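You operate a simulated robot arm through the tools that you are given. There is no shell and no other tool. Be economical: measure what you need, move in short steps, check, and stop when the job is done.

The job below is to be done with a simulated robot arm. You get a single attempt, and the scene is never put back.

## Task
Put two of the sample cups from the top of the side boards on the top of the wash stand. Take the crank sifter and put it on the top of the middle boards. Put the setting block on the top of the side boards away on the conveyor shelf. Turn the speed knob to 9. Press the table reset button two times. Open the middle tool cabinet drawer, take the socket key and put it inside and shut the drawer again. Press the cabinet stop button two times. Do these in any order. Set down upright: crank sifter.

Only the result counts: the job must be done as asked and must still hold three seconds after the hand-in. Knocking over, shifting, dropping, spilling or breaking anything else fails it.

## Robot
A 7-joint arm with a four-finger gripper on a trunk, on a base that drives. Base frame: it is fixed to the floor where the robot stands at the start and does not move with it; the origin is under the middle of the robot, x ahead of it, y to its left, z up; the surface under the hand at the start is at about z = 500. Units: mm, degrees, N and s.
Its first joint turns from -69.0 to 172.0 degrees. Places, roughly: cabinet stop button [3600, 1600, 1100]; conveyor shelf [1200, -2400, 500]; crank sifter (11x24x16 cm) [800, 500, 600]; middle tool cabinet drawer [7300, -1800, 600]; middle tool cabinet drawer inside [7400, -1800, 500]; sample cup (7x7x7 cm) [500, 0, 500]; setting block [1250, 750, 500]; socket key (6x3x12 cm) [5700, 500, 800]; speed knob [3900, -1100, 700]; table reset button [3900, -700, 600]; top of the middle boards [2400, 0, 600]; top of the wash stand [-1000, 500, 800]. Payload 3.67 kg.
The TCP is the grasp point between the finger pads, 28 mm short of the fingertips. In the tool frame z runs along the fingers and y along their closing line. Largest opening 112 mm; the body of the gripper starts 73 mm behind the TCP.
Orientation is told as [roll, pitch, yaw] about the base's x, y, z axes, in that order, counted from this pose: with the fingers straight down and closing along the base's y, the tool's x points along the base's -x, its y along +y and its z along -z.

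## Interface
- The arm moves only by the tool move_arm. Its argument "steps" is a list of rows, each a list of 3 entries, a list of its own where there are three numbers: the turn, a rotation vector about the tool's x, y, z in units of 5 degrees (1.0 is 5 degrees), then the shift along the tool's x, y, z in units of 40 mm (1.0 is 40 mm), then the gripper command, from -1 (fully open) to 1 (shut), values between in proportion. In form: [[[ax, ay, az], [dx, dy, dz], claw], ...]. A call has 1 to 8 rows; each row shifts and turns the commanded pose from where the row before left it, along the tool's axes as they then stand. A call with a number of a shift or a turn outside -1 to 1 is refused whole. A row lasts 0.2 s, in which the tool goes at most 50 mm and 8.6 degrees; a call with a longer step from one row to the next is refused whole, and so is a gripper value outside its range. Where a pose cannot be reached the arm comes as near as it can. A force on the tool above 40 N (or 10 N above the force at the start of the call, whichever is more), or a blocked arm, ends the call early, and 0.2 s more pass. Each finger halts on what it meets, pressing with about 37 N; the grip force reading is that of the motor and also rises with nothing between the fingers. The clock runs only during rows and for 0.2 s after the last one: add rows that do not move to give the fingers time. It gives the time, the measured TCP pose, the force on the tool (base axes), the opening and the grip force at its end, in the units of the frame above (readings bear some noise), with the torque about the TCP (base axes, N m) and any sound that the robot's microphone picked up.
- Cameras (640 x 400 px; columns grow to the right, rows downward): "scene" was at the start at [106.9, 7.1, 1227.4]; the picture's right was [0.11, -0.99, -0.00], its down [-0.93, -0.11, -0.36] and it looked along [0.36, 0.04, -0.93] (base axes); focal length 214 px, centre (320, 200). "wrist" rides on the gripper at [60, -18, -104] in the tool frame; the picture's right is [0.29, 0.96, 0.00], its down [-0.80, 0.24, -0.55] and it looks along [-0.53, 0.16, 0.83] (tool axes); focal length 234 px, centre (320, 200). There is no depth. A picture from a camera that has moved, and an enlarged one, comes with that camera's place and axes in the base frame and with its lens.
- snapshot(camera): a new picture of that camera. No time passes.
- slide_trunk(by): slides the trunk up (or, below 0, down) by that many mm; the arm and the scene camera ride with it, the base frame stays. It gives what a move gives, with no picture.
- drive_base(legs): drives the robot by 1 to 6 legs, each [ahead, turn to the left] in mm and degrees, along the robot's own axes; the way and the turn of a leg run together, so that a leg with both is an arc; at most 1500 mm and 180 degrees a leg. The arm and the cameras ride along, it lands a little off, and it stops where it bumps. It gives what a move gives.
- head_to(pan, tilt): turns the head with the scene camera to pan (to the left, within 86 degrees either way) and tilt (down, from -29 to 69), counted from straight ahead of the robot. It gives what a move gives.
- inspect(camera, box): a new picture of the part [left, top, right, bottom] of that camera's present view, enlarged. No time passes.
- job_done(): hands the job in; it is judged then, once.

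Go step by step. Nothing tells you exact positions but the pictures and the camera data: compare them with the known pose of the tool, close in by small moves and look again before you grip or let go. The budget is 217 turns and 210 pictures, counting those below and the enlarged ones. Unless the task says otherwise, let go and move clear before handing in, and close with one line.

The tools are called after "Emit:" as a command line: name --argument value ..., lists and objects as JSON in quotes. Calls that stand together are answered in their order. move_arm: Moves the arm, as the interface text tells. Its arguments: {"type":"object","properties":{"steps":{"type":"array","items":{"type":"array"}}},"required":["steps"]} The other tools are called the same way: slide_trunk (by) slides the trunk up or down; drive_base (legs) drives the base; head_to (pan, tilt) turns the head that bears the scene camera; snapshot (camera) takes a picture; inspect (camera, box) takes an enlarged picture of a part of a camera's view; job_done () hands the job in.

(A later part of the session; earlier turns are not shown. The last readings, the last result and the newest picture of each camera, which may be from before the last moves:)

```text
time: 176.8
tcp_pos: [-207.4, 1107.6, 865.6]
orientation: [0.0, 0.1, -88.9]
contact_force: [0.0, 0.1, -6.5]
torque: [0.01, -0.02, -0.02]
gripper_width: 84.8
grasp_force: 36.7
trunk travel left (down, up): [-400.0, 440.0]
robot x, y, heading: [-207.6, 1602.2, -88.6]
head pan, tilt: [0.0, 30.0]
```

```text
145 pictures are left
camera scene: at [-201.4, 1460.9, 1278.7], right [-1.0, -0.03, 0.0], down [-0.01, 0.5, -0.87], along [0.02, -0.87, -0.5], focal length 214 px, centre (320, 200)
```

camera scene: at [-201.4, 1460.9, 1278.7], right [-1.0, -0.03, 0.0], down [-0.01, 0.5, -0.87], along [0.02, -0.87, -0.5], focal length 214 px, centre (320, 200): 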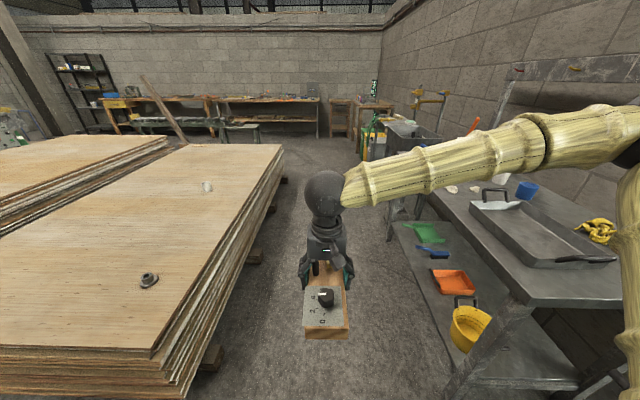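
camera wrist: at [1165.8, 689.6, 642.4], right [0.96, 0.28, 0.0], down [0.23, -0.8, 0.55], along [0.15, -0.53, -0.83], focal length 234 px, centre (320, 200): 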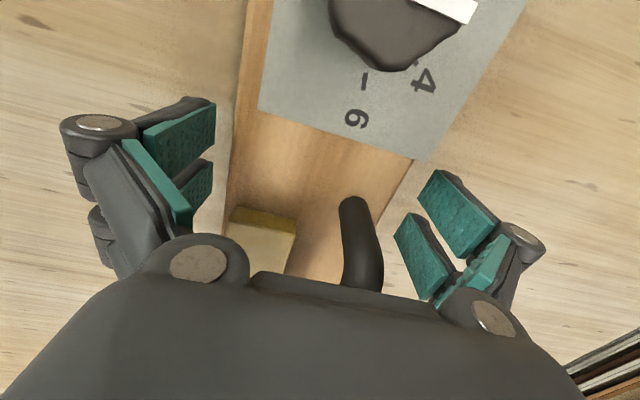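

Emit:
drive_base --legs '[[1500, -1], [1500, 0]]'

Emit:
snapshot --camera "scene"

```text
time: 191.3
tcp_pos: [-219.1, -1884.5, 865.7]
orientation: [-0.1, 0.1, -91.1]
contact_force: [0.0, 0.7, -5.9]
torque: [0.03, 0.0, 0.03]
gripper_width: 84.7
grasp_force: 37.0
trunk travel left (down, up): [-400.0, 440.0]
robot x, y, heading: [-201.7, -1387.3, -90.5]
head pan, tilt: [0.0, 30.0]
```

```text
144 pictures are left
camera scene: at [-202.2, -1531.7, 1278.8], right [-1.0, 0.01, 0.0], down [0.0, 0.5, -0.87], along [-0.01, -0.87, -0.5], focal length 214 px, centre (320, 200)
```

scene: 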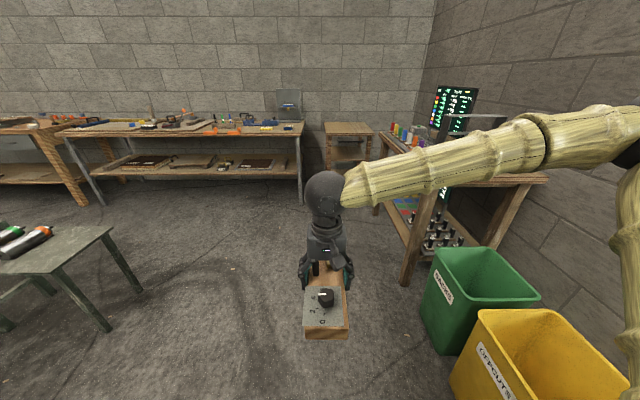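

Emit:
drive_base --legs '[[0, 54]]'

Emit:
snapshot --camera "scene"

```text
time: 194.1
tcp_pos: [186.7, -1695.0, 866.0]
orientation: [0.0, 0.1, -37.0]
contact_force: [0.1, 0.3, -6.6]
torque: [0.0, 0.03, -0.01]
gripper_width: 84.8
grasp_force: 37.4
trunk travel left (down, up): [-400.0, 440.0]
robot x, y, heading: [-202.0, -1391.1, -36.2]
head pan, tilt: [0.0, 30.0]
```

```text
143 pictures are left
camera scene: at [-87.2, -1474.8, 1278.8], right [-0.59, -0.8, 0.0], down [-0.4, 0.3, -0.87], along [0.7, -0.51, -0.5], focal length 214 px, centre (320, 200)
```

scene: 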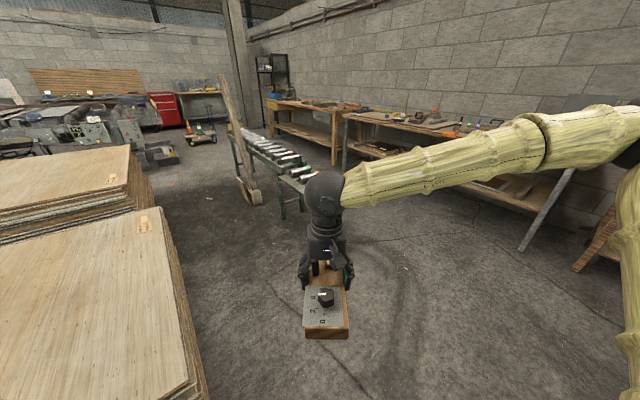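

Emit:
drive_base --legs '[[0, 29], [1360, 0], [0, -83]]'

Emit:
snapshot --camera "scene"

```text
time: 198.1
tcp_pos: [580.3, -1513.9, 865.6]
orientation: [-0.2, 0.0, -8.1]
contact_force: [1.8, -2.8, -7.7]
torque: [0.13, 0.18, 0.0]
gripper_width: 85.1
grasp_force: 37.4
trunk travel left (down, up): [-400.0, 440.0]
robot x, y, heading: [93.5, -1443.5, -8.0]
head pan, tilt: [0.0, 30.0]
stopped in leg 2: the robot was blocked; the commanded pose is now the measured one
```

```text
142 pictures are left
camera scene: at [238.6, -1467.3, 1278.0], right [-0.14, -0.99, 0.0], down [-0.5, 0.07, -0.86], along [0.85, -0.12, -0.5], focal length 214 px, centre (320, 200)
```

scene: 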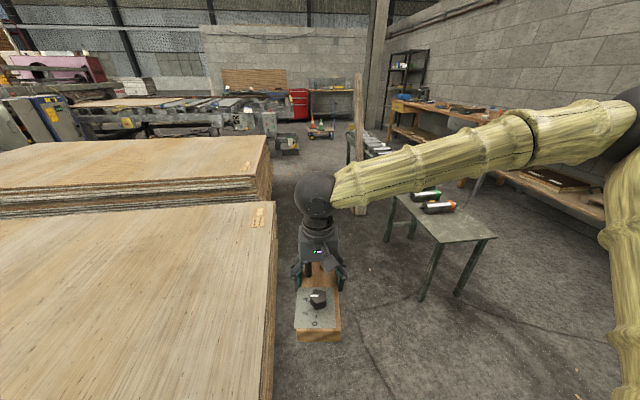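

The boards' right edge is further out than I assumed and blocked the base. The conveyor shelf spans about x 1010–1550, y -2570..-2210. I'll back off and approach it from its -x end.

Emit:
drive_base --legs '[[-180, 0], [0, -82], [940, 0], [0, 90]]'

Emit:
snapshot --camera "scene"

```text
time: 211.5
tcp_pos: [387.3, -2365.1, 868.6]
orientation: [-0.2, -0.3, -0.4]
contact_force: [0.4, -0.8, -6.1]
torque: [-0.02, 0.04, -0.02]
gripper_width: 84.6
grasp_force: 36.7
trunk travel left (down, up): [-400.0, 440.0]
robot x, y, heading: [-98.3, -2361.3, -0.3]
head pan, tilt: [0.0, 30.0]
```

```text
141 pictures are left
camera scene: at [42.1, -2361.2, 1278.8], right [-0.01, -1.0, 0.0], down [-0.5, 0.01, -0.87], along [0.87, -0.01, -0.5], focal length 214 px, centre (320, 200)
```

scene: 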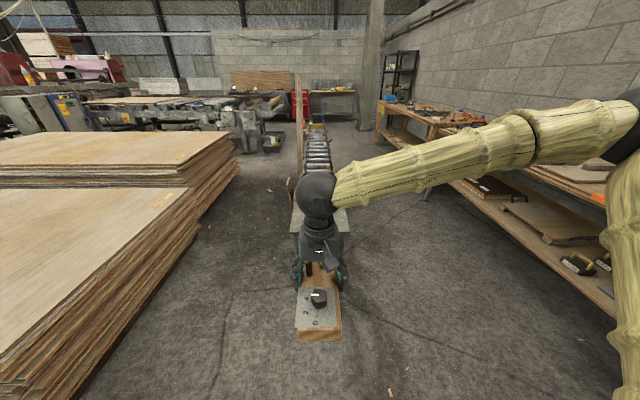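

Emit:
drive_base --legs '[[600, 0]]'

Emit:
head_to --pan 0 --tilt 45

Emit:
snapshot --camera "scene"

Emit:
snapshot --camera "wrist"

```text
time: 214.9
tcp_pos: [989.0, -2371.9, 867.7]
orientation: [-0.2, -0.2, -0.4]
contact_force: [1.0, 0.2, -7.0]
torque: [0.02, 0.05, 0.01]
gripper_width: 84.8
grasp_force: 36.6
trunk travel left (down, up): [-400.0, 440.0]
robot x, y, heading: [499.4, -2369.0, -0.7]
head pan, tilt: [0.0, 30.0]
```

```text
time: 215.7
tcp_pos: [987.6, -2372.3, 868.5]
orientation: [-0.2, -0.4, -0.5]
contact_force: [-0.3, 0.3, -6.8]
torque: [0.01, 0.03, 0.02]
gripper_width: 84.9
grasp_force: 37.3
trunk travel left (down, up): [-400.0, 440.0]
robot x, y, heading: [500.6, -2365.5, -0.9]
head pan, tilt: [0.0, 45.0]
```

```text
140 pictures are left
camera scene: at [634.0, -2368.4, 1256.2], right [-0.01, -1.0, 0.0], down [-0.71, 0.01, -0.71], along [0.71, -0.01, -0.71], focal length 214 px, centre (320, 200)
```

scene: 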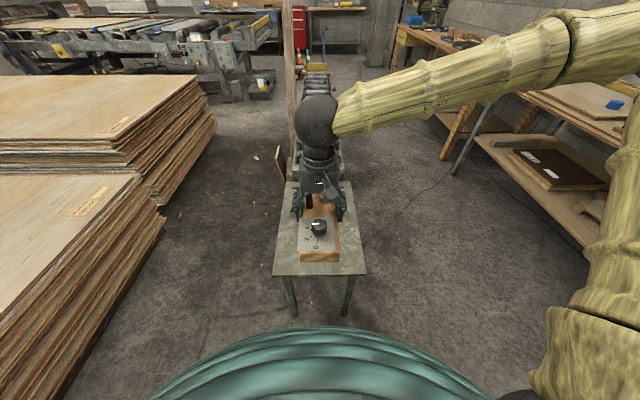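

```text
139 pictures are left
camera wrist: at [928.0, -2388.4, 973.4], right [-0.28, 0.96, 0.0], down [0.8, 0.24, 0.56], along [0.54, 0.15, -0.83], focal length 234 px, centre (320, 200)
```

wrist: 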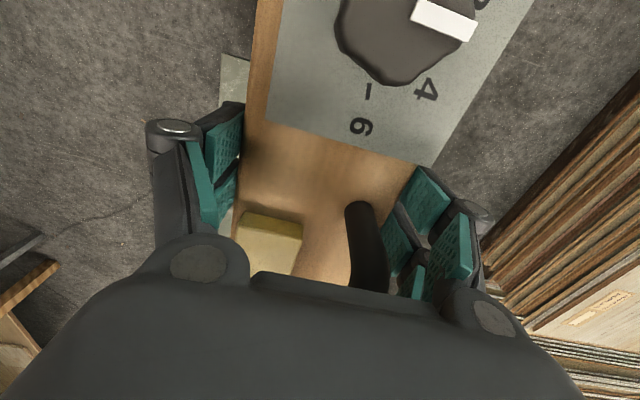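

Emit:
move_arm --steps '[[[0, 0, 0], [0, 1, 0], 1], [[0, 0, 0], [0, 1, 0], 1], [[0, 0, 0], [0, 1, 0], 1], [[0, 0, 0], [0, 1, 0], 1], [[0, 0, 0], [0, 1, 0], 1], [[0, 0, 0], [0, 1, 0], 1], [[0, 0, 0], [0, 1, 0], 1]]'

Emit:
snapshot --camera "scene"

Emit:
inspect --camera "scene" --box '[250, 130, 410, 290]'

```text
time: 217.2
tcp_pos: [991.2, -2089.8, 868.9]
orientation: [-0.2, -0.3, -0.5]
contact_force: [0.5, -0.3, -7.6]
torque: [-0.01, 0.04, 0.02]
gripper_width: 84.9
grasp_force: 37.0
trunk travel left (down, up): [-400.0, 440.0]
robot x, y, heading: [502.1, -2363.5, -0.8]
head pan, tilt: [0.0, 45.0]
```

```text
138 pictures are left
camera scene: at [634.0, -2367.1, 1256.2], right [-0.01, -1.0, 0.0], down [-0.71, 0.01, -0.71], along [0.71, -0.01, -0.71], focal length 214 px, centre (320, 200)
```

scene: 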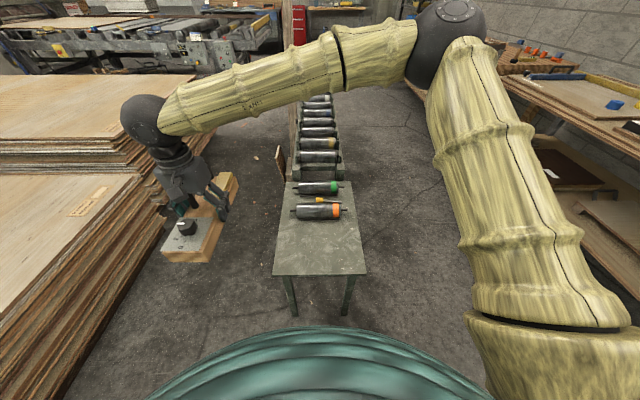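

```text
2.50 times, centred on (330, 210) of scene
camera zoom: at [634.0, -2367.1, 1256.2], right [-0.01, -1.0, 0.0], down [-0.71, 0.01, -0.71], along [0.71, -0.01, -0.71], focal length 536 px, centre (295, 175)
```

zoom: 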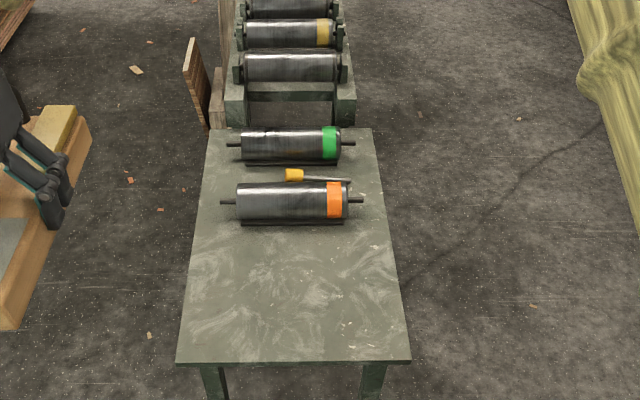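

Only the front part of the shelf (x 1010–1260) is free, ahead of the loose rollers. So I'll set the block crosswise there, and rotate the gripper 90° first.

Emit:
move_arm --steps '[[[0, 0, 1], [0, 0, 0], 1], [[0, 0, 1], [0, 0, 0], 1], [[0, 0, 1], [0, 0, 0], 1], [[0, 0, 1], [0, 0, 0], 1], [[0, 0, 1], [0, 0, 0], 1], [[0, 0, 1], [0, 0, 0], 1], [[0, 0, 1], [0, 0, 0], 1], [[0, 0, 1], [0, 0, 0], 1]]'

Emit:
move_arm --steps '[[[0, 0, 1], [0, 0, 0], 1], [[0, 0, 1], [0, 0, 0], 1], [[0, 0, 1], [0, 0, 0], 1], [[0, 0, 1], [0, 0, 0], 1], [[0, 0, 1], [0, 0, 0], 1], [[0, 0, 1], [0, 0, 0], 1], [[0, 0, 1], [0, 0, 0], 1], [[0, 0, 1], [0, 0, 0], 1]]'

Emit:
move_arm --steps '[[[0, 0, 1], [0, 0, 0], 1], [[0, 0, 0.9], [0, 0, 0], 1]]'

Emit:
snapshot --camera "scene"

```text
time: 219.1
tcp_pos: [989.6, -2090.6, 867.6]
orientation: [0.0, -0.4, -40.4]
contact_force: [-0.8, -0.9, -5.7]
torque: [0.03, 0.02, 0.02]
gripper_width: 84.9
grasp_force: 37.4
trunk travel left (down, up): [-400.0, 440.0]
robot x, y, heading: [504.5, -2367.6, -0.8]
head pan, tilt: [0.0, 45.0]
```

```text
time: 220.8
tcp_pos: [989.4, -2090.1, 867.7]
orientation: [0.3, -0.3, -80.5]
contact_force: [-0.8, -0.1, -6.8]
torque: [0.01, 0.01, -0.01]
gripper_width: 84.9
grasp_force: 36.9
trunk travel left (down, up): [-400.0, 440.0]
robot x, y, heading: [503.3, -2366.7, -0.6]
head pan, tilt: [0.0, 45.0]
```

```text
time: 221.4
tcp_pos: [991.0, -2091.9, 867.3]
orientation: [0.3, -0.2, -90.0]
contact_force: [0.7, 0.0, -6.0]
torque: [0.05, -0.01, 0.01]
gripper_width: 84.7
grasp_force: 37.1
trunk travel left (down, up): [-400.0, 440.0]
robot x, y, heading: [502.6, -2368.0, -0.6]
head pan, tilt: [0.0, 45.0]
```

```text
136 pictures are left
camera scene: at [633.9, -2367.9, 1256.2], right [-0.01, -1.0, 0.0], down [-0.71, 0.01, -0.71], along [0.71, -0.01, -0.71], focal length 214 px, centre (320, 200)
```

scene: 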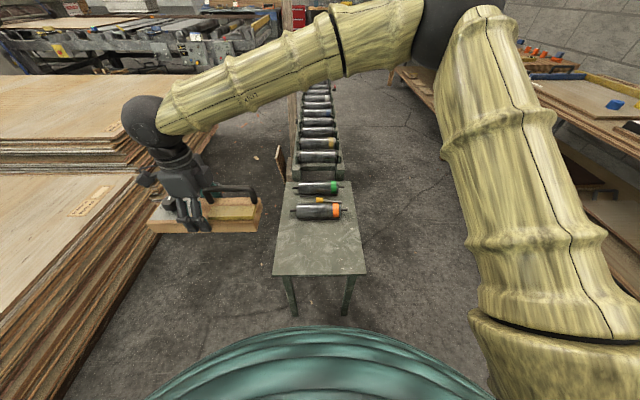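

Emit:
move_arm --steps '[[[0, 0, 0], [-0.95, 0.455, 0], 1], [[0, 0, 0], [-0.95, 0.455, 0], 1], [[0, 0, 0], [-0.95, 0.455, 0], 1], [[0, 0, 0], [-0.95, 0.455, 0], 1], [[0, 0, 0], [-0.95, 0.455, 0], 1], [[0, 0, 0], [-0.95, 0.455, 0], 1], [[0, 0, 0], [-0.95, 0.455, 0], 1]]'

Emit:
move_arm --steps '[[[0, 0, 0], [0, 0, 1], 1], [[0, 0, 0], [0, 0, 1], 1], [[0, 0, 0], [0, 0, 1], 1], [[0, 0, 0], [0, 0, 1], 1], [[0, 0, 0], [0, 0, 1], 1]]'

Emit:
inspect --camera "scene" --box '[250, 130, 410, 290]'

Emit:
snapshot --camera "wrist"

```text
time: 223.1
tcp_pos: [1119.5, -2360.4, 869.8]
orientation: [0.3, -0.3, -89.9]
contact_force: [0.4, -2.0, -6.6]
torque: [0.07, 0.04, -0.02]
gripper_width: 84.9
grasp_force: 36.8
trunk travel left (down, up): [-400.0, 440.0]
robot x, y, heading: [497.9, -2366.8, -0.9]
head pan, tilt: [0.0, 45.0]
```

```text
time: 224.2
tcp_pos: [1118.6, -2357.8, 668.1]
orientation: [0.4, -0.2, -89.9]
contact_force: [1.2, -0.1, -6.3]
torque: [0.07, -0.01, -0.02]
gripper_width: 85.3
grasp_force: 36.8
trunk travel left (down, up): [-400.0, 440.0]
robot x, y, heading: [498.7, -2363.6, -0.7]
head pan, tilt: [0.0, 45.0]
```

```text
2.50 times, centred on (330, 210) of scene
camera zoom: at [634.5, -2368.4, 1256.2], right [-0.01, -1.0, 0.0], down [-0.71, 0.01, -0.71], along [0.71, -0.01, -0.71], focal length 536 px, centre (295, 175)
```

zoom: 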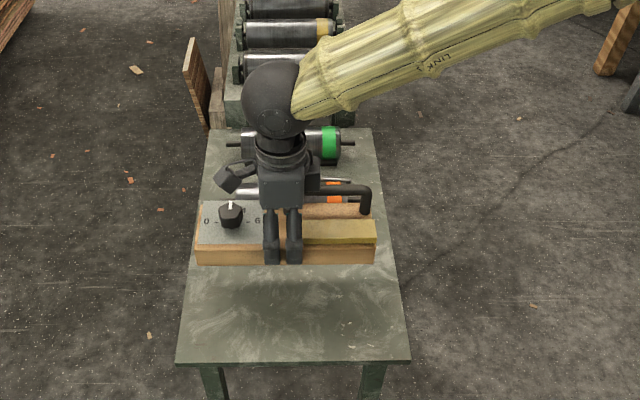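

```text
134 pictures are left
camera wrist: at [1100.9, -2297.4, 773.0], right [0.96, 0.29, 0.0], down [0.24, -0.8, 0.56], along [0.16, -0.53, -0.83], focal length 234 px, centre (320, 200)
```

wrist: 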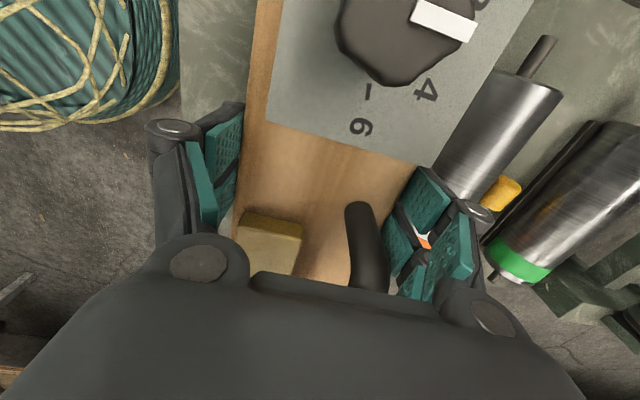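

Emit:
move_arm --steps '[[[0, 0, 0], [0, 0, 0.5], 1], [[0, 0, 0], [0, 0, 0.5], 1], [[0, 0, 0], [0, 0, 0.4], 1], [[0, 0, 0], [0, 0, 0.4], 1], [[0, 0, 0], [0, 0, 0.2], 1], [[0, 0, 0], [0, 0, 0.2], 1], [[0, 0, 0], [0, 0, 0.2], 1], [[0, 0, 0], [0, 0, 0.2], 1]]'

Emit:
inspect --camera "scene" --box '[250, 130, 410, 290]'

```text
time: 226.1
tcp_pos: [1119.4, -2357.0, 566.2]
orientation: [0.4, -0.2, -89.9]
contact_force: [-0.8, -2.6, 6.3]
torque: [-0.4, 0.58, 0.22]
gripper_width: 85.0
grasp_force: 36.9
trunk travel left (down, up): [-400.0, 440.0]
robot x, y, heading: [503.1, -2366.4, -0.8]
head pan, tilt: [0.0, 45.0]
```

```text
2.50 times, centred on (330, 210) of scene
camera zoom: at [633.3, -2368.3, 1256.6], right [-0.01, -1.0, 0.0], down [-0.71, 0.01, -0.71], along [0.71, -0.01, -0.71], focal length 536 px, centre (295, 175)
```

zoom: 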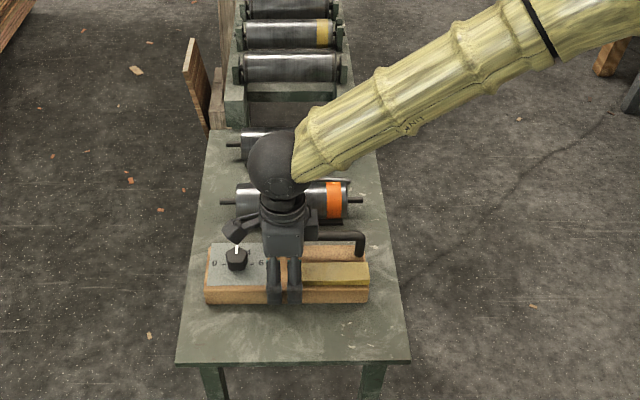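

The block touches at TCP z≈566. I'll seat it gently, then release.

Emit:
move_arm --steps '[[[0, 0, 0], [0, 0, 0.03], 1], [[0, 0, 0], [0, 0, 0], 1]]'

Emit:
move_arm --steps '[[[0, 0, 0], [0, 0, 0], -0.8], [[0, 0, 0], [0, 0, 0], -0.8], [[0, 0, 0], [0, 0, 0], -0.8]]'

Emit:
move_arm --steps '[[[0, 0, 0], [0, 0, -0.6], -0.8], [[0, 0, 0], [0, 0, -1], -0.8], [[0, 0, 0], [0, 0, -1], -0.8], [[0, 0, 0], [0, 0, -1], -0.8], [[0, 0, 0], [0, 0, -1], -1], [[0, 0, 0], [0, 0, -1], -1], [[0, 0, 0], [0, 0, -1], -1], [[0, 0, 0], [0, 0, -1], -1]]'

Emit:
inspect --camera "scene" --box '[250, 130, 410, 290]'

```text
time: 226.7
tcp_pos: [1118.4, -2358.6, 566.7]
orientation: [0.6, -0.1, -90.0]
contact_force: [0.7, -3.0, 21.9]
torque: [-0.18, 0.47, 0.0]
gripper_width: 85.5
grasp_force: 36.8
trunk travel left (down, up): [-400.0, 440.0]
robot x, y, heading: [499.9, -2366.2, -0.7]
head pan, tilt: [0.0, 45.0]
```

```text
time: 227.4
tcp_pos: [1118.3, -2359.5, 565.2]
orientation: [0.2, -0.2, -89.9]
contact_force: [-0.6, 1.1, 0.1]
torque: [-0.03, 0.0, 0.01]
gripper_width: 100.9
grasp_force: 0.1
trunk travel left (down, up): [-400.0, 440.0]
robot x, y, heading: [501.7, -2368.7, -1.0]
head pan, tilt: [0.0, 45.0]
```

```text
time: 229.2
tcp_pos: [1117.0, -2358.0, 869.5]
orientation: [0.4, -0.2, -90.0]
contact_force: [-1.0, -0.2, -0.5]
torque: [0.0, -0.01, -0.01]
gripper_width: 112.0
grasp_force: 0.1
trunk travel left (down, up): [-400.0, 440.0]
robot x, y, heading: [498.8, -2367.6, -0.5]
head pan, tilt: [0.0, 45.0]
```

```text
2.50 times, centred on (330, 210) of scene
camera zoom: at [633.2, -2368.2, 1256.2], right [-0.01, -1.0, 0.0], down [-0.71, 0.01, -0.71], along [0.71, -0.01, -0.71], focal length 536 px, centre (295, 175)
```

zoom: 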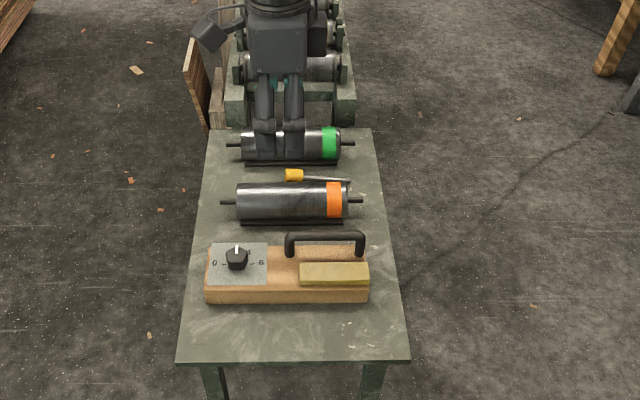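

The block stands crosswise on the shelf, clear of the rollers. Next I'll look toward the machine with the knob and button.

Emit:
head_to --pan 20 --tilt 15

Emit:
snapshot --camera "scene"

Emit:
inspect --camera "scene" --box '[150, 90, 450, 280]'

```text
time: 230.2
tcp_pos: [1116.7, -2357.5, 868.1]
orientation: [0.3, -0.2, -89.9]
contact_force: [-0.5, -0.9, -0.7]
torque: [0.01, -0.01, -0.02]
gripper_width: 112.3
grasp_force: 0.0
trunk travel left (down, up): [-400.0, 440.0]
robot x, y, heading: [500.3, -2366.9, -0.8]
head pan, tilt: [20.0, 15.0]
```

```text
131 pictures are left
camera scene: at [640.5, -2336.6, 1303.0], right [0.33, -0.94, 0.0], down [-0.25, -0.09, -0.97], along [0.91, 0.32, -0.26], focal length 214 px, centre (320, 200)
```

scene: 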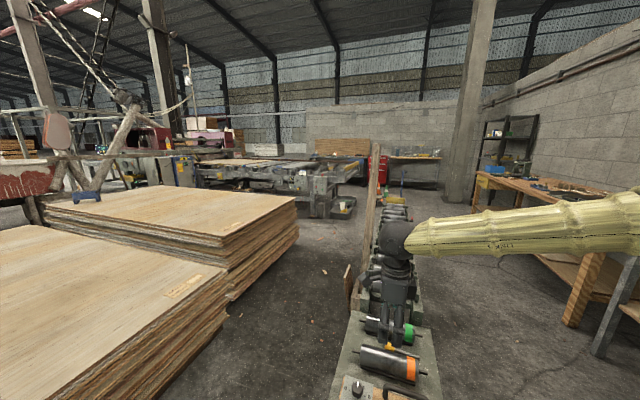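

```text
2.11 times, centred on (300, 185) of scene
camera zoom: at [640.5, -2336.6, 1303.0], right [0.33, -0.94, 0.0], down [-0.25, -0.09, -0.97], along [0.91, 0.32, -0.26], focal length 452 px, centre (362, 232)
```

zoom: 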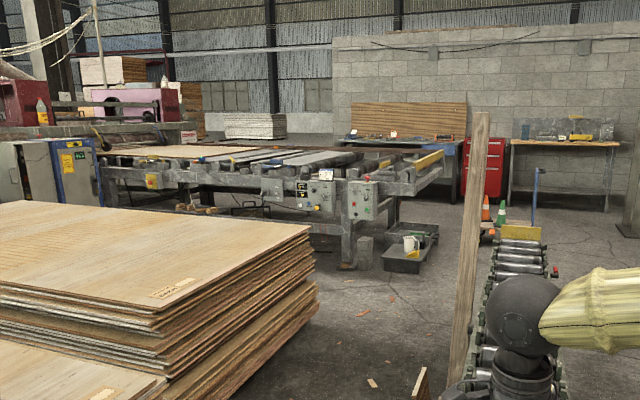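

The machine panels are seen ahead, beyond the corridor between the boards and the conveyor. I'll unwind the wrist and swing the arm to the left, so the elbow is tucked for the narrow passage.

Emit:
move_arm --steps '[[[0, 0, -1], [0, 0, -0.5], -1], [[0, 0, -1], [0, 0, -0.5], -1], [[0, 0, -1], [0, 0, -0.5], -1], [[0, 0, -1], [0, 0, -0.5], -1], [[0, 0, -1], [0, 0, 0], -1], [[0, 0, -1], [0, 0, 0], -1], [[0, 0, -1], [0, 0, 0], -1], [[0, 0, -1], [0, 0, 0], -1]]'

Emit:
move_arm --steps '[[[0, 0, -1], [0, 0, 0], -1], [[0, 0, -1], [0, 0, 0], -1], [[0, 0, -1], [0, 0, 0], -1], [[0, 0, -1], [0, 0, 0], -1], [[0, 0, -1], [0, 0, 0], -1], [[0, 0, -1], [0, 0, 0], -1], [[0, 0, -1], [0, 0, 0], -1], [[0, 0, -1], [0, 0, 0], -1]]'

Emit:
move_arm --steps '[[[0, 0, -1], [1, 0.5, 0], -1], [[0, 0, -1], [1, 0.5, 0], -1], [[0, 0, -0.5], [1, 0.5, 0], -1], [[0, 0, -0.5], [0.5, 1, 0], -1], [[0, 0, -0.5], [0.5, 1, 0], -1], [[0, 0, -0.5], [0.5, 1, 0], -1], [[0, 0, -0.5], [0.5, 1, 0], -1], [[0, 0, -0.5], [0.5, 1, 0], -1]]'

Emit:
move_arm --steps '[[[0, 0, -1], [0.5, 1, 0], -1], [[0, 0, -1], [0.5, 1, 0], -1], [[0, 0, -1], [0.5, 1, 0], -1], [[0, 0, -1], [0.5, 1, 0], -1], [[0, 0, -1], [0.2, 1, 0], -1], [[0, 0, -1], [0.2, 1, 0], -1]]'

Emit:
snapshot --camera "scene"

```text
time: 232.0
tcp_pos: [1117.3, -2357.7, 947.9]
orientation: [0.1, -0.4, -49.8]
contact_force: [-0.5, 0.0, 0.2]
torque: [-0.02, -0.01, 0.05]
gripper_width: 111.8
grasp_force: 0.0
trunk travel left (down, up): [-400.0, 440.0]
robot x, y, heading: [501.3, -2368.4, -0.5]
head pan, tilt: [20.0, 15.0]
```

```text
time: 233.8
tcp_pos: [1117.9, -2357.6, 948.1]
orientation: [-0.1, -0.2, -9.7]
contact_force: [0.1, -0.1, 0.1]
torque: [-0.02, -0.01, -0.03]
gripper_width: 112.3
grasp_force: 0.0
trunk travel left (down, up): [-400.0, 440.0]
robot x, y, heading: [501.7, -2365.0, -0.7]
head pan, tilt: [20.0, 15.0]
```

```text
time: 235.6
tcp_pos: [878.2, -2100.1, 945.8]
orientation: [-0.3, -0.4, 15.1]
contact_force: [-1.0, -0.5, -0.1]
torque: [0.0, -0.02, 0.01]
gripper_width: 112.0
grasp_force: 0.0
trunk travel left (down, up): [-400.0, 440.0]
robot x, y, heading: [503.7, -2367.7, -0.6]
head pan, tilt: [20.0, 15.0]
```

```text
time: 237.0
tcp_pos: [697.4, -1935.2, 929.2]
orientation: [9.6, 8.3, 44.2]
contact_force: [0.9, -0.1, 0.3]
torque: [0.06, 0.06, -0.01]
gripper_width: 111.9
grasp_force: 0.1
trunk travel left (down, up): [-400.0, 440.0]
robot x, y, heading: [502.9, -2365.7, -0.8]
head pan, tilt: [20.0, 15.0]
```

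```text
129 pictures are left
camera scene: at [642.6, -2337.1, 1302.9], right [0.33, -0.94, 0.0], down [-0.25, -0.08, -0.97], along [0.91, 0.32, -0.26], focal length 214 px, centre (320, 200)
```

scene: 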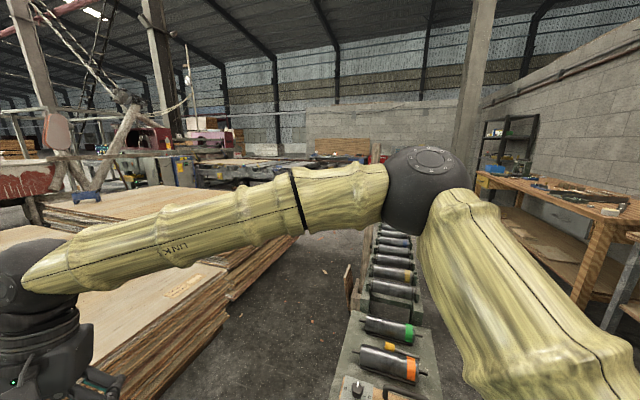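

Emit:
move_arm --steps '[[[0, 0, 1], [-0.2, -1, 0], -1], [[0, 0, 1], [-0.2, -1, 0], -1], [[0, 0, 1], [-0.5, -1, 0], -1]]'

Emit:
drive_base --legs '[[-250, 0], [0, 60]]'

Emit:
head_to --pan -60 --tilt 20

Emit:
snapshot --camera "scene"

```text
time: 237.3
tcp_pos: [711.7, -1945.1, 933.5]
orientation: [5.8, 5.5, 41.9]
contact_force: [1.2, 0.2, -0.4]
torque: [0.05, 0.03, -0.03]
gripper_width: 112.1
grasp_force: 0.1
trunk travel left (down, up): [-400.0, 440.0]
robot x, y, heading: [500.9, -2369.4, -0.8]
head pan, tilt: [20.0, 15.0]
stopped in row 1: the arm was blocked; the commanded pose is now the measured one
```

```text
time: 241.8
tcp_pos: [-9.3, -1970.9, 932.9]
orientation: [5.7, 5.6, 101.6]
contact_force: [-0.2, 0.0, -0.6]
torque: [0.01, -0.01, -0.02]
gripper_width: 111.9
grasp_force: 0.0
trunk travel left (down, up): [-400.0, 440.0]
robot x, y, heading: [250.0, -2365.6, 59.0]
head pan, tilt: [20.0, 15.0]
```

```text
time: 243.3
tcp_pos: [-9.0, -1970.9, 934.6]
orientation: [5.8, 5.5, 101.6]
contact_force: [-0.2, 0.0, 0.6]
torque: [-0.01, 0.03, -0.04]
gripper_width: 112.0
grasp_force: 0.0
trunk travel left (down, up): [-400.0, 440.0]
robot x, y, heading: [254.4, -2365.4, 59.1]
head pan, tilt: [-60.0, 20.0]
```

```text
128 pictures are left
camera scene: at [370.5, -2321.6, 1294.9], right [-0.02, -1.0, 0.0], down [-0.34, 0.01, -0.94], along [0.94, -0.02, -0.34], focal length 214 px, centre (320, 200)
```

scene: 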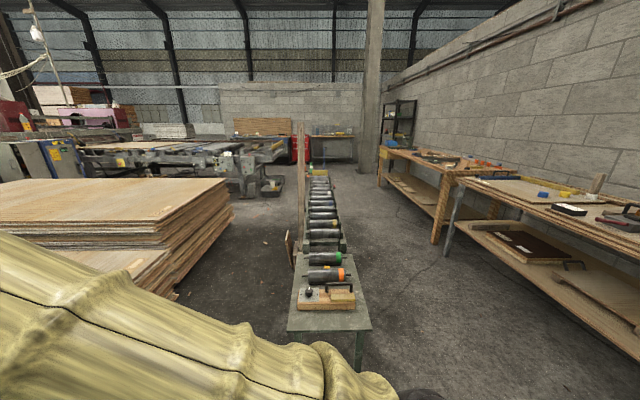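

The lane between the boards and conveyor is about 800 mm wide. I'll enter it along a slightly angled line, checking midway.

Emit:
drive_base --legs '[[0, 31], [560, 0], [0, -86], [1250, 0]]'

Emit:
head_to --pan -25 --tilt 40

Emit:
snapshot --camera "scene"

```text
time: 257.7
tcp_pos: [1683.1, -1273.5, 933.8]
orientation: [5.8, 5.5, 46.5]
contact_force: [0.1, 0.1, 0.4]
torque: [-0.02, 0.03, 0.0]
gripper_width: 111.8
grasp_force: 0.0
trunk travel left (down, up): [-400.0, 440.0]
robot x, y, heading: [1505.5, -1708.9, 4.3]
head pan, tilt: [-60.0, 20.0]
```

```text
time: 258.7
tcp_pos: [1682.8, -1275.3, 933.5]
orientation: [5.6, 5.6, 46.5]
contact_force: [-0.1, -0.3, -0.3]
torque: [0.01, -0.01, -0.01]
gripper_width: 112.3
grasp_force: 0.0
trunk travel left (down, up): [-400.0, 440.0]
robot x, y, heading: [1508.4, -1711.1, 4.1]
head pan, tilt: [-25.0, 40.0]
```

```text
127 pictures are left
camera scene: at [1639.0, -1737.5, 1263.5], right [-0.36, -0.93, 0.0], down [-0.6, 0.23, -0.77], along [0.71, -0.28, -0.64], focal length 214 px, centre (320, 200)
```

scene: 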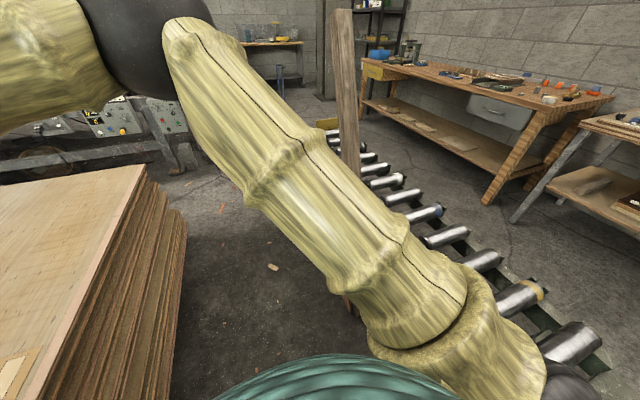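

Emit:
drive_base --legs '[[0, 5.5], [700, 0], [0, -8]]'

Emit:
snapshot --camera "scene"

```text
time: 263.6
tcp_pos: [2385.8, -1165.5, 933.5]
orientation: [5.8, 5.5, 44.2]
contact_force: [0.2, -0.8, 0.5]
torque: [0.0, 0.01, 0.01]
gripper_width: 112.0
grasp_force: 0.1
trunk travel left (down, up): [-400.0, 440.0]
robot x, y, heading: [2192.2, -1599.0, 1.6]
head pan, tilt: [-25.0, 40.0]
```

```text
126 pictures are left
camera scene: at [2322.2, -1628.3, 1263.5], right [-0.4, -0.92, 0.0], down [-0.59, 0.26, -0.77], along [0.7, -0.3, -0.64], focal length 214 px, centre (320, 200)
```

scene: 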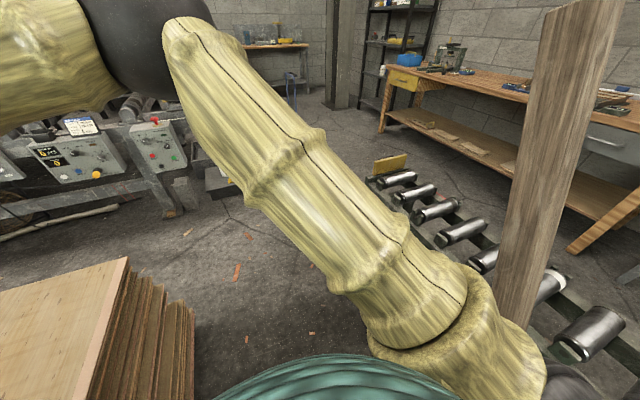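

Emit:
drive_base --legs '[[900, -1.5]]'

Emit:
head_to --pan 35 --tilt 30

Emit:
snapshot --camera "scene"

Emit:
head_to --pan -10 --tilt 20

Emit:
snapshot --camera "scene"

```text
time: 268.3
tcp_pos: [3292.0, -1157.0, 933.7]
orientation: [5.7, 5.4, 42.7]
contact_force: [0.2, 0.4, 0.3]
torque: [0.01, -0.04, -0.01]
gripper_width: 111.8
grasp_force: 0.0
trunk travel left (down, up): [-400.0, 440.0]
robot x, y, heading: [3089.8, -1580.5, 0.2]
head pan, tilt: [-25.0, 40.0]
```

```text
time: 269.6
tcp_pos: [3293.3, -1157.1, 934.7]
orientation: [5.7, 5.6, 42.7]
contact_force: [-0.5, 0.8, -0.6]
torque: [0.03, 0.02, -0.01]
gripper_width: 112.2
grasp_force: 0.0
trunk travel left (down, up): [-400.0, 440.0]
robot x, y, heading: [3090.9, -1583.7, 0.1]
head pan, tilt: [35.0, 30.0]
```

```text
125 pictures are left
camera scene: at [3215.1, -1530.0, 1278.8], right [0.58, -0.82, 0.0], down [-0.41, -0.29, -0.87], along [0.71, 0.5, -0.5], focal length 214 px, centre (320, 200)
```

scene: 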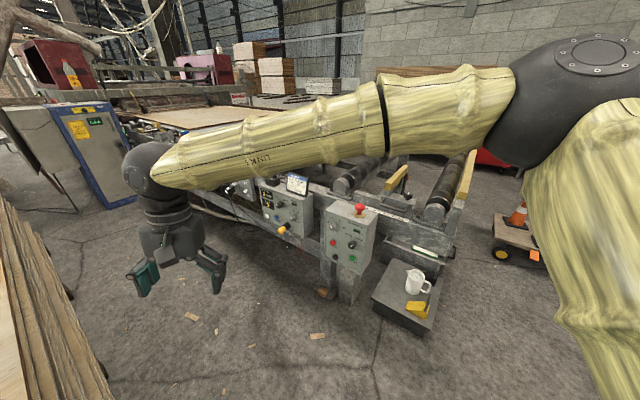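

```text
time: 270.8
tcp_pos: [3292.3, -1156.2, 933.9]
orientation: [5.7, 5.5, 42.6]
contact_force: [0.0, 0.7, 0.5]
torque: [0.0, 0.01, -0.01]
gripper_width: 112.1
grasp_force: 0.1
trunk travel left (down, up): [-400.0, 440.0]
robot x, y, heading: [3090.0, -1581.7, 0.3]
head pan, tilt: [-10.0, 20.0]
```

```text
124 pictures are left
camera scene: at [3232.8, -1597.9, 1294.9], right [-0.17, -0.99, 0.0], down [-0.34, 0.06, -0.94], along [0.93, -0.16, -0.34], focal length 214 px, centre (320, 200)
```

scene: 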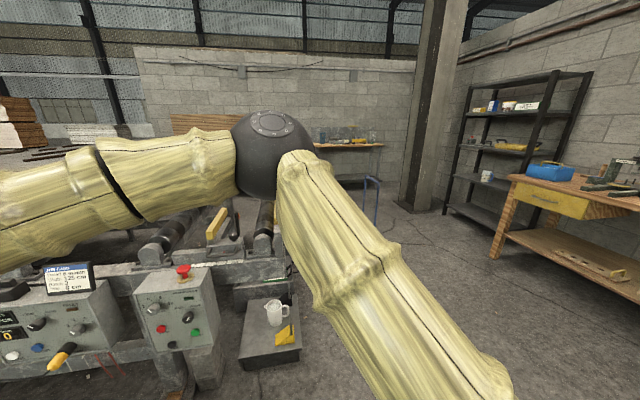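

Emit:
head_to --pan 35 --tilt 30

Emit:
inspect --camera "scene" --box '[220, 160, 390, 280]'

```text
time: 271.9
tcp_pos: [3293.0, -1156.9, 931.9]
orientation: [5.7, 5.5, 42.6]
contact_force: [0.0, -0.1, -0.1]
torque: [-0.04, 0.01, -0.03]
gripper_width: 112.0
grasp_force: 0.1
trunk travel left (down, up): [-400.0, 440.0]
robot x, y, heading: [3088.0, -1581.6, 0.2]
head pan, tilt: [35.0, 30.0]
```

```text
3.33 times, centred on (305, 220) of scene
camera zoom: at [3215.1, -1530.0, 1278.9], right [0.57, -0.82, 0.0], down [-0.41, -0.29, -0.87], along [0.71, 0.5, -0.5], focal length 715 px, centre (370, 133)
```

zoom: 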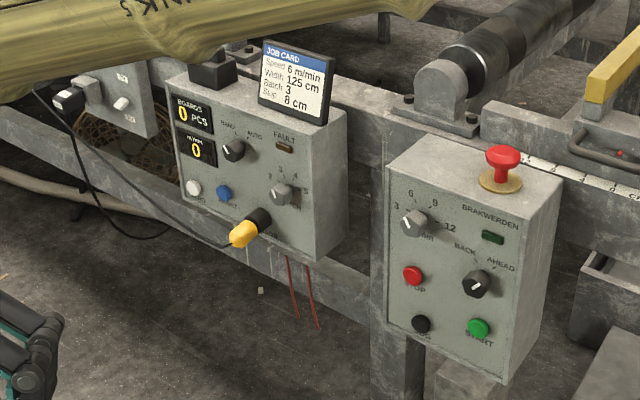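

Emit:
drive_base --legs '[[270, 0], [0, 90], [560, 0], [0, -90]]'

Emit:
head_to --pan 0 --tilt 45

Emit:
snapshot --camera "scene"

```text
time: 284.2
tcp_pos: [3576.1, -604.4, 934.5]
orientation: [5.7, 5.5, 41.7]
contact_force: [-0.4, 0.2, -0.5]
torque: [0.0, 0.02, -0.03]
gripper_width: 112.2
grasp_force: 0.1
trunk travel left (down, up): [-400.0, 440.0]
robot x, y, heading: [3366.7, -1027.0, -0.9]
head pan, tilt: [35.0, 30.0]
```

```text
time: 285.2
tcp_pos: [3575.9, -602.8, 932.9]
orientation: [5.7, 5.6, 41.7]
contact_force: [0.3, 0.0, 0.3]
torque: [0.02, -0.01, 0.04]
gripper_width: 112.1
grasp_force: 0.1
trunk travel left (down, up): [-400.0, 440.0]
robot x, y, heading: [3369.1, -1026.7, -1.1]
head pan, tilt: [0.0, 45.0]
```

```text
122 pictures are left
camera scene: at [3497.9, -1027.2, 1256.3], right [-0.01, -1.0, 0.0], down [-0.71, 0.01, -0.71], along [0.71, -0.01, -0.71], focal length 214 px, centre (320, 200)
```

scene: 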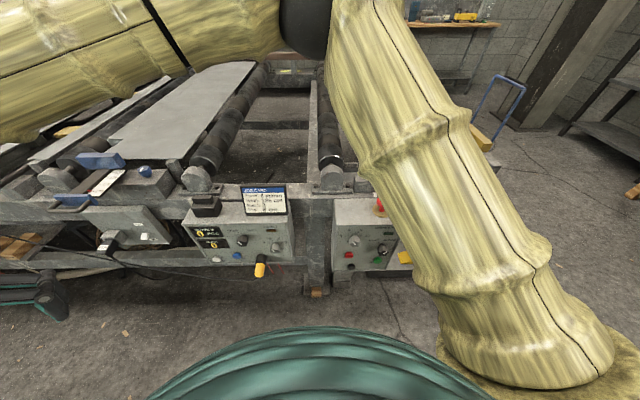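

Emit:
inspect --camera "scene" --box '[170, 180, 300, 290]'

Emit:
inspect --camera "scene" --box '[325, 190, 415, 280]'

Emit:
inspect --camera "scene" --box '[70, 140, 190, 260]'

```text
3.64 times, centred on (235, 235) of scene
camera zoom: at [3497.9, -1027.2, 1256.3], right [-0.01, -1.0, 0.0], down [-0.71, 0.01, -0.71], along [0.71, -0.01, -0.71], focal length 780 px, centre (629, 73)
```

zoom: 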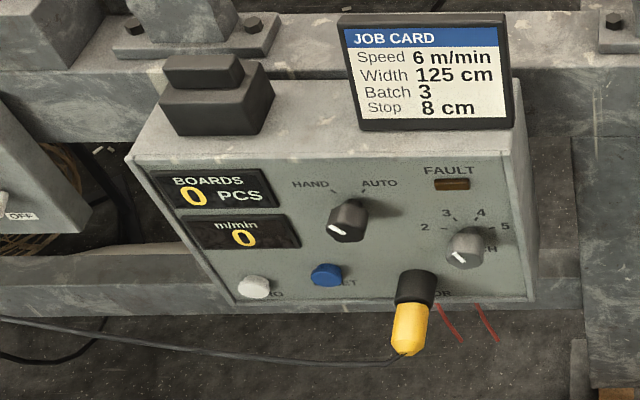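

```text
4.44 times, centred on (370, 235) of scene
camera zoom: at [3497.9, -1027.2, 1256.3], right [-0.01, -1.0, 0.0], down [-0.71, 0.01, -0.71], along [0.71, -0.01, -0.71], focal length 953 px, centre (98, 44)
```

zoom: 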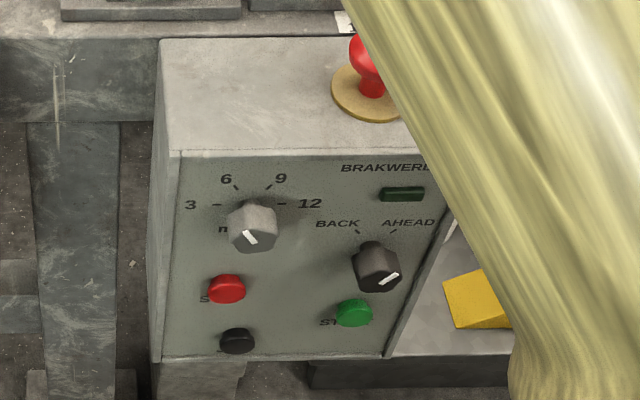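

```text
3.33 times, centred on (130, 200) of scene
camera zoom: at [3497.9, -1027.2, 1256.3], right [-0.01, -1.0, 0.0], down [-0.71, 0.01, -0.71], along [0.71, -0.01, -0.71], focal length 715 px, centre (953, 200)
```

zoom: 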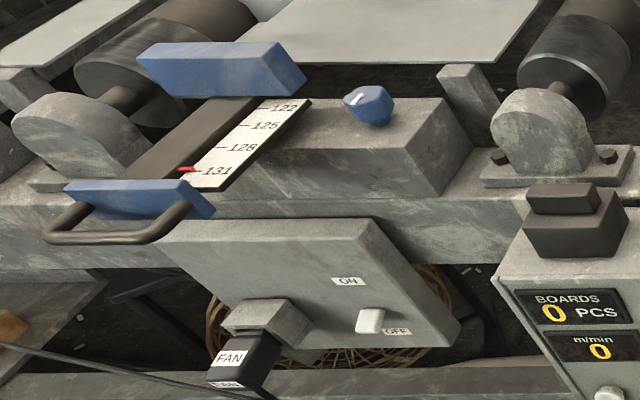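

The blue button on the left panel is labelled RESET, and the SPEED knob is the one with 3/6/9/12 on the right panel, at about (3890,-1138,705). I'll back up a little and bring the arm to the front with the tool levelled forward.

Emit:
drive_base --legs '[[-70, 1]]'

Emit:
move_arm --steps '[[[0, 0, 1], [0, -1, -0.3], -1], [[0, 0, 1], [0, -1, -0.3], -1], [[0, 0, 1], [0, -1, -0.3], -1], [[0, 0, 1], [0, -1, -0.3], -1], [[0, 0, 1], [0, -1, 0], -1], [[0, 0, 1], [0, -1, 0], -1], [[0, 0, 1], [0, -1, 0], -1]]'

```text
time: 286.2
tcp_pos: [3528.9, -601.5, 932.7]
orientation: [5.8, 5.6, 42.1]
contact_force: [0.1, -0.8, 0.9]
torque: [-0.01, 0.02, 0.0]
gripper_width: 112.0
grasp_force: 0.0
trunk travel left (down, up): [-400.0, 440.0]
robot x, y, heading: [3319.7, -1024.2, -0.6]
head pan, tilt: [0.0, 45.0]
stopped in leg 1: the robot was blocked; the commanded pose is now the measured one
```

```text
time: 287.8
tcp_pos: [3658.0, -850.4, 962.6]
orientation: [1.5, 7.8, 6.9]
contact_force: [0.3, -0.1, 0.8]
torque: [0.01, 0.01, -0.02]
gripper_width: 112.0
grasp_force: 0.1
trunk travel left (down, up): [-400.0, 440.0]
robot x, y, heading: [3323.4, -1021.4, -0.6]
head pan, tilt: [0.0, 45.0]
```

Emit:
move_arm --steps '[[[0.15, -0.8, 0.69], [-0.7, 0, 0], -1], [[0.15, -0.8, 0.69], [-0.7, 0, 0], -1], [[0, -1, 0], [-0.7, 0, 0], -1], [[0, -1, 0], [-0.5, 0, 0], -1], [[0, -1, 0], [0, 0, 0], -1], [[0, -1, 0], [0, 0, 0], -1], [[0, -1, 0], [0, 0, 0], -1], [[0, -1, 0], [0, 0, 0], -1]]'

Emit:
move_arm --steps '[[[0, -1, 0], [0, 0, 0], -1], [[0, -1, 0], [0, 0, 0], -1], [[0, -1, 0], [0, 0, 0], -1], [[0, -1, 0], [0, 0, 0], -1]]'

Emit:
snapshot --camera "scene"

Emit:
snapshot --camera "wrist"

```text
time: 289.6
tcp_pos: [3762.0, -843.3, 958.7]
orientation: [-0.5, -30.2, 0.2]
contact_force: [0.0, -0.7, 1.1]
torque: [-0.01, 0.0, 0.0]
gripper_width: 112.0
grasp_force: 0.1
trunk travel left (down, up): [-400.0, 440.0]
robot x, y, heading: [3320.9, -1023.4, -0.8]
head pan, tilt: [0.0, 45.0]
```

```text
time: 290.6
tcp_pos: [3760.8, -843.8, 957.2]
orientation: [-0.6, -50.1, 0.4]
contact_force: [0.0, 0.7, 0.6]
torque: [0.02, 0.0, 0.01]
gripper_width: 112.2
grasp_force: 0.2
trunk travel left (down, up): [-400.0, 440.0]
robot x, y, heading: [3325.8, -1019.8, -0.6]
head pan, tilt: [0.0, 45.0]
```

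```text
118 pictures are left
camera scene: at [3453.4, -1025.2, 1256.3], right [-0.01, -1.0, 0.0], down [-0.71, 0.01, -0.71], along [0.71, -0.01, -0.71], focal length 214 px, centre (320, 200)
```

scene: 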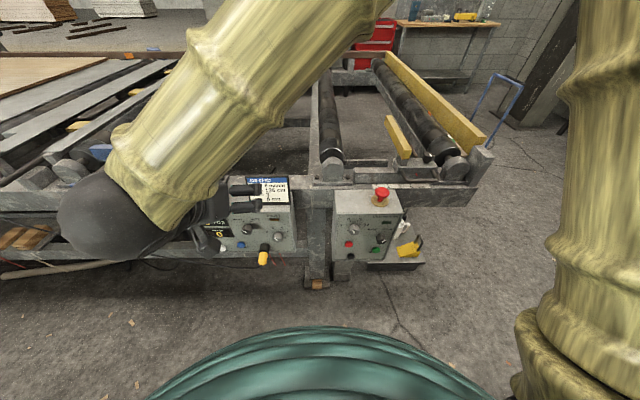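

```text
117 pictures are left
camera wrist: at [3643.4, -860.2, 979.4], right [-0.18, 0.96, -0.23], down [0.08, 0.25, 0.97], along [0.98, 0.16, -0.13], focal length 234 px, centre (320, 200)
```

wrist: 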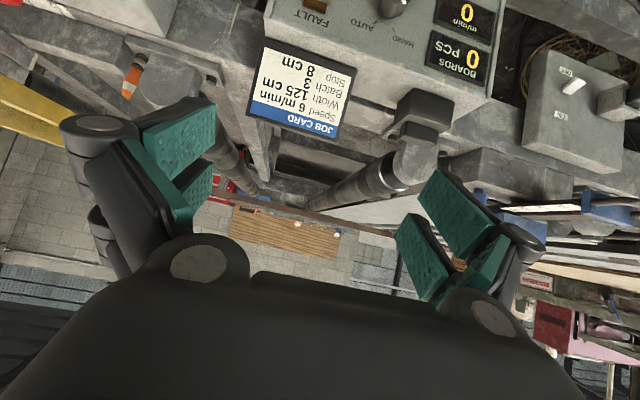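

Emit:
move_arm --steps '[[[0, -1, 0], [0, 0, 0], 1], [[0, -1, 0], [0, 0, 0], 1], [[0, -1, 0], [0, 0, 0], 1], [[0, -1, 0], [0, 0, 0], 1], [[0, -1, 0], [0, 0, 0], 1], [[0, -1, 0], [0, 0, 0], 1], [[0, -1, 0], [0, 0, 0], 1], [[0, -0.98, 0], [0, 0, 0], 1]]'

Emit:
slide_trunk --by -250

Emit:
snapshot --camera "wrist"

Emit:
snapshot --camera "scene"

```text
time: 292.4
tcp_pos: [3770.7, -853.4, 965.1]
orientation: [50.4, -86.0, -51.8]
contact_force: [-0.4, -0.9, -0.3]
torque: [0.0, 0.02, 0.0]
gripper_width: 0.0
grasp_force: 35.9
trunk travel left (down, up): [-400.0, 440.0]
robot x, y, heading: [3319.7, -1024.9, -0.7]
head pan, tilt: [0.0, 45.0]
```

```text
time: 295.0
tcp_pos: [3771.0, -852.6, 717.1]
orientation: [52.8, -86.3, -54.1]
contact_force: [0.4, 0.1, 0.1]
torque: [0.01, -0.01, -0.03]
gripper_width: 0.2
grasp_force: 35.9
trunk travel left (down, up): [-150.0, 690.0]
robot x, y, heading: [3320.5, -1024.5, -0.9]
head pan, tilt: [0.0, 45.0]
```

```text
116 pictures are left
camera wrist: at [3664.8, -864.3, 661.3], right [0.01, 0.97, -0.24], down [-0.52, 0.21, 0.83], along [0.86, 0.11, 0.5], focal length 234 px, centre (320, 200)
```

wrist: 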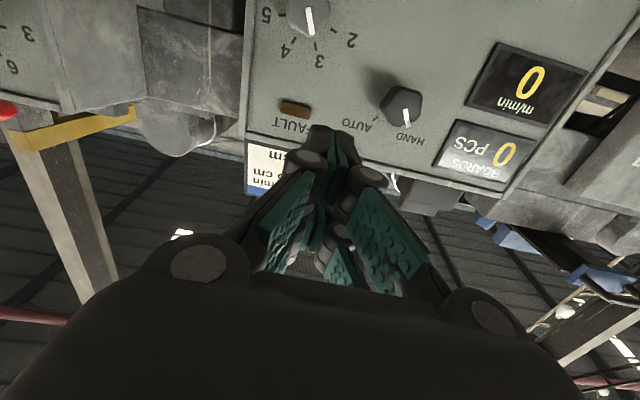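

```text
115 pictures are left
camera scene: at [3452.5, -1024.3, 1004.2], right [0.0, -1.0, 0.0], down [-0.73, 0.0, -0.69], along [0.69, 0.0, -0.73], focal length 214 px, centre (320, 200)
```

scene: 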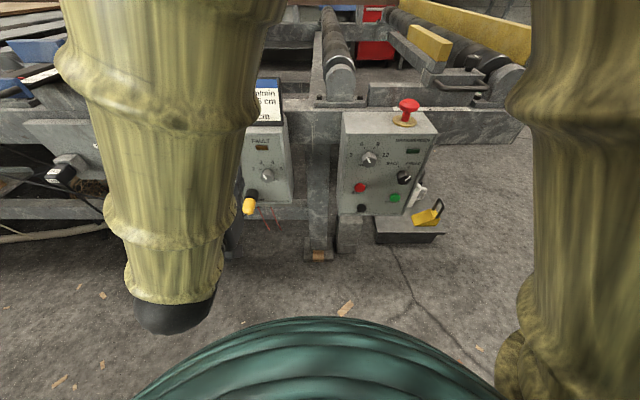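

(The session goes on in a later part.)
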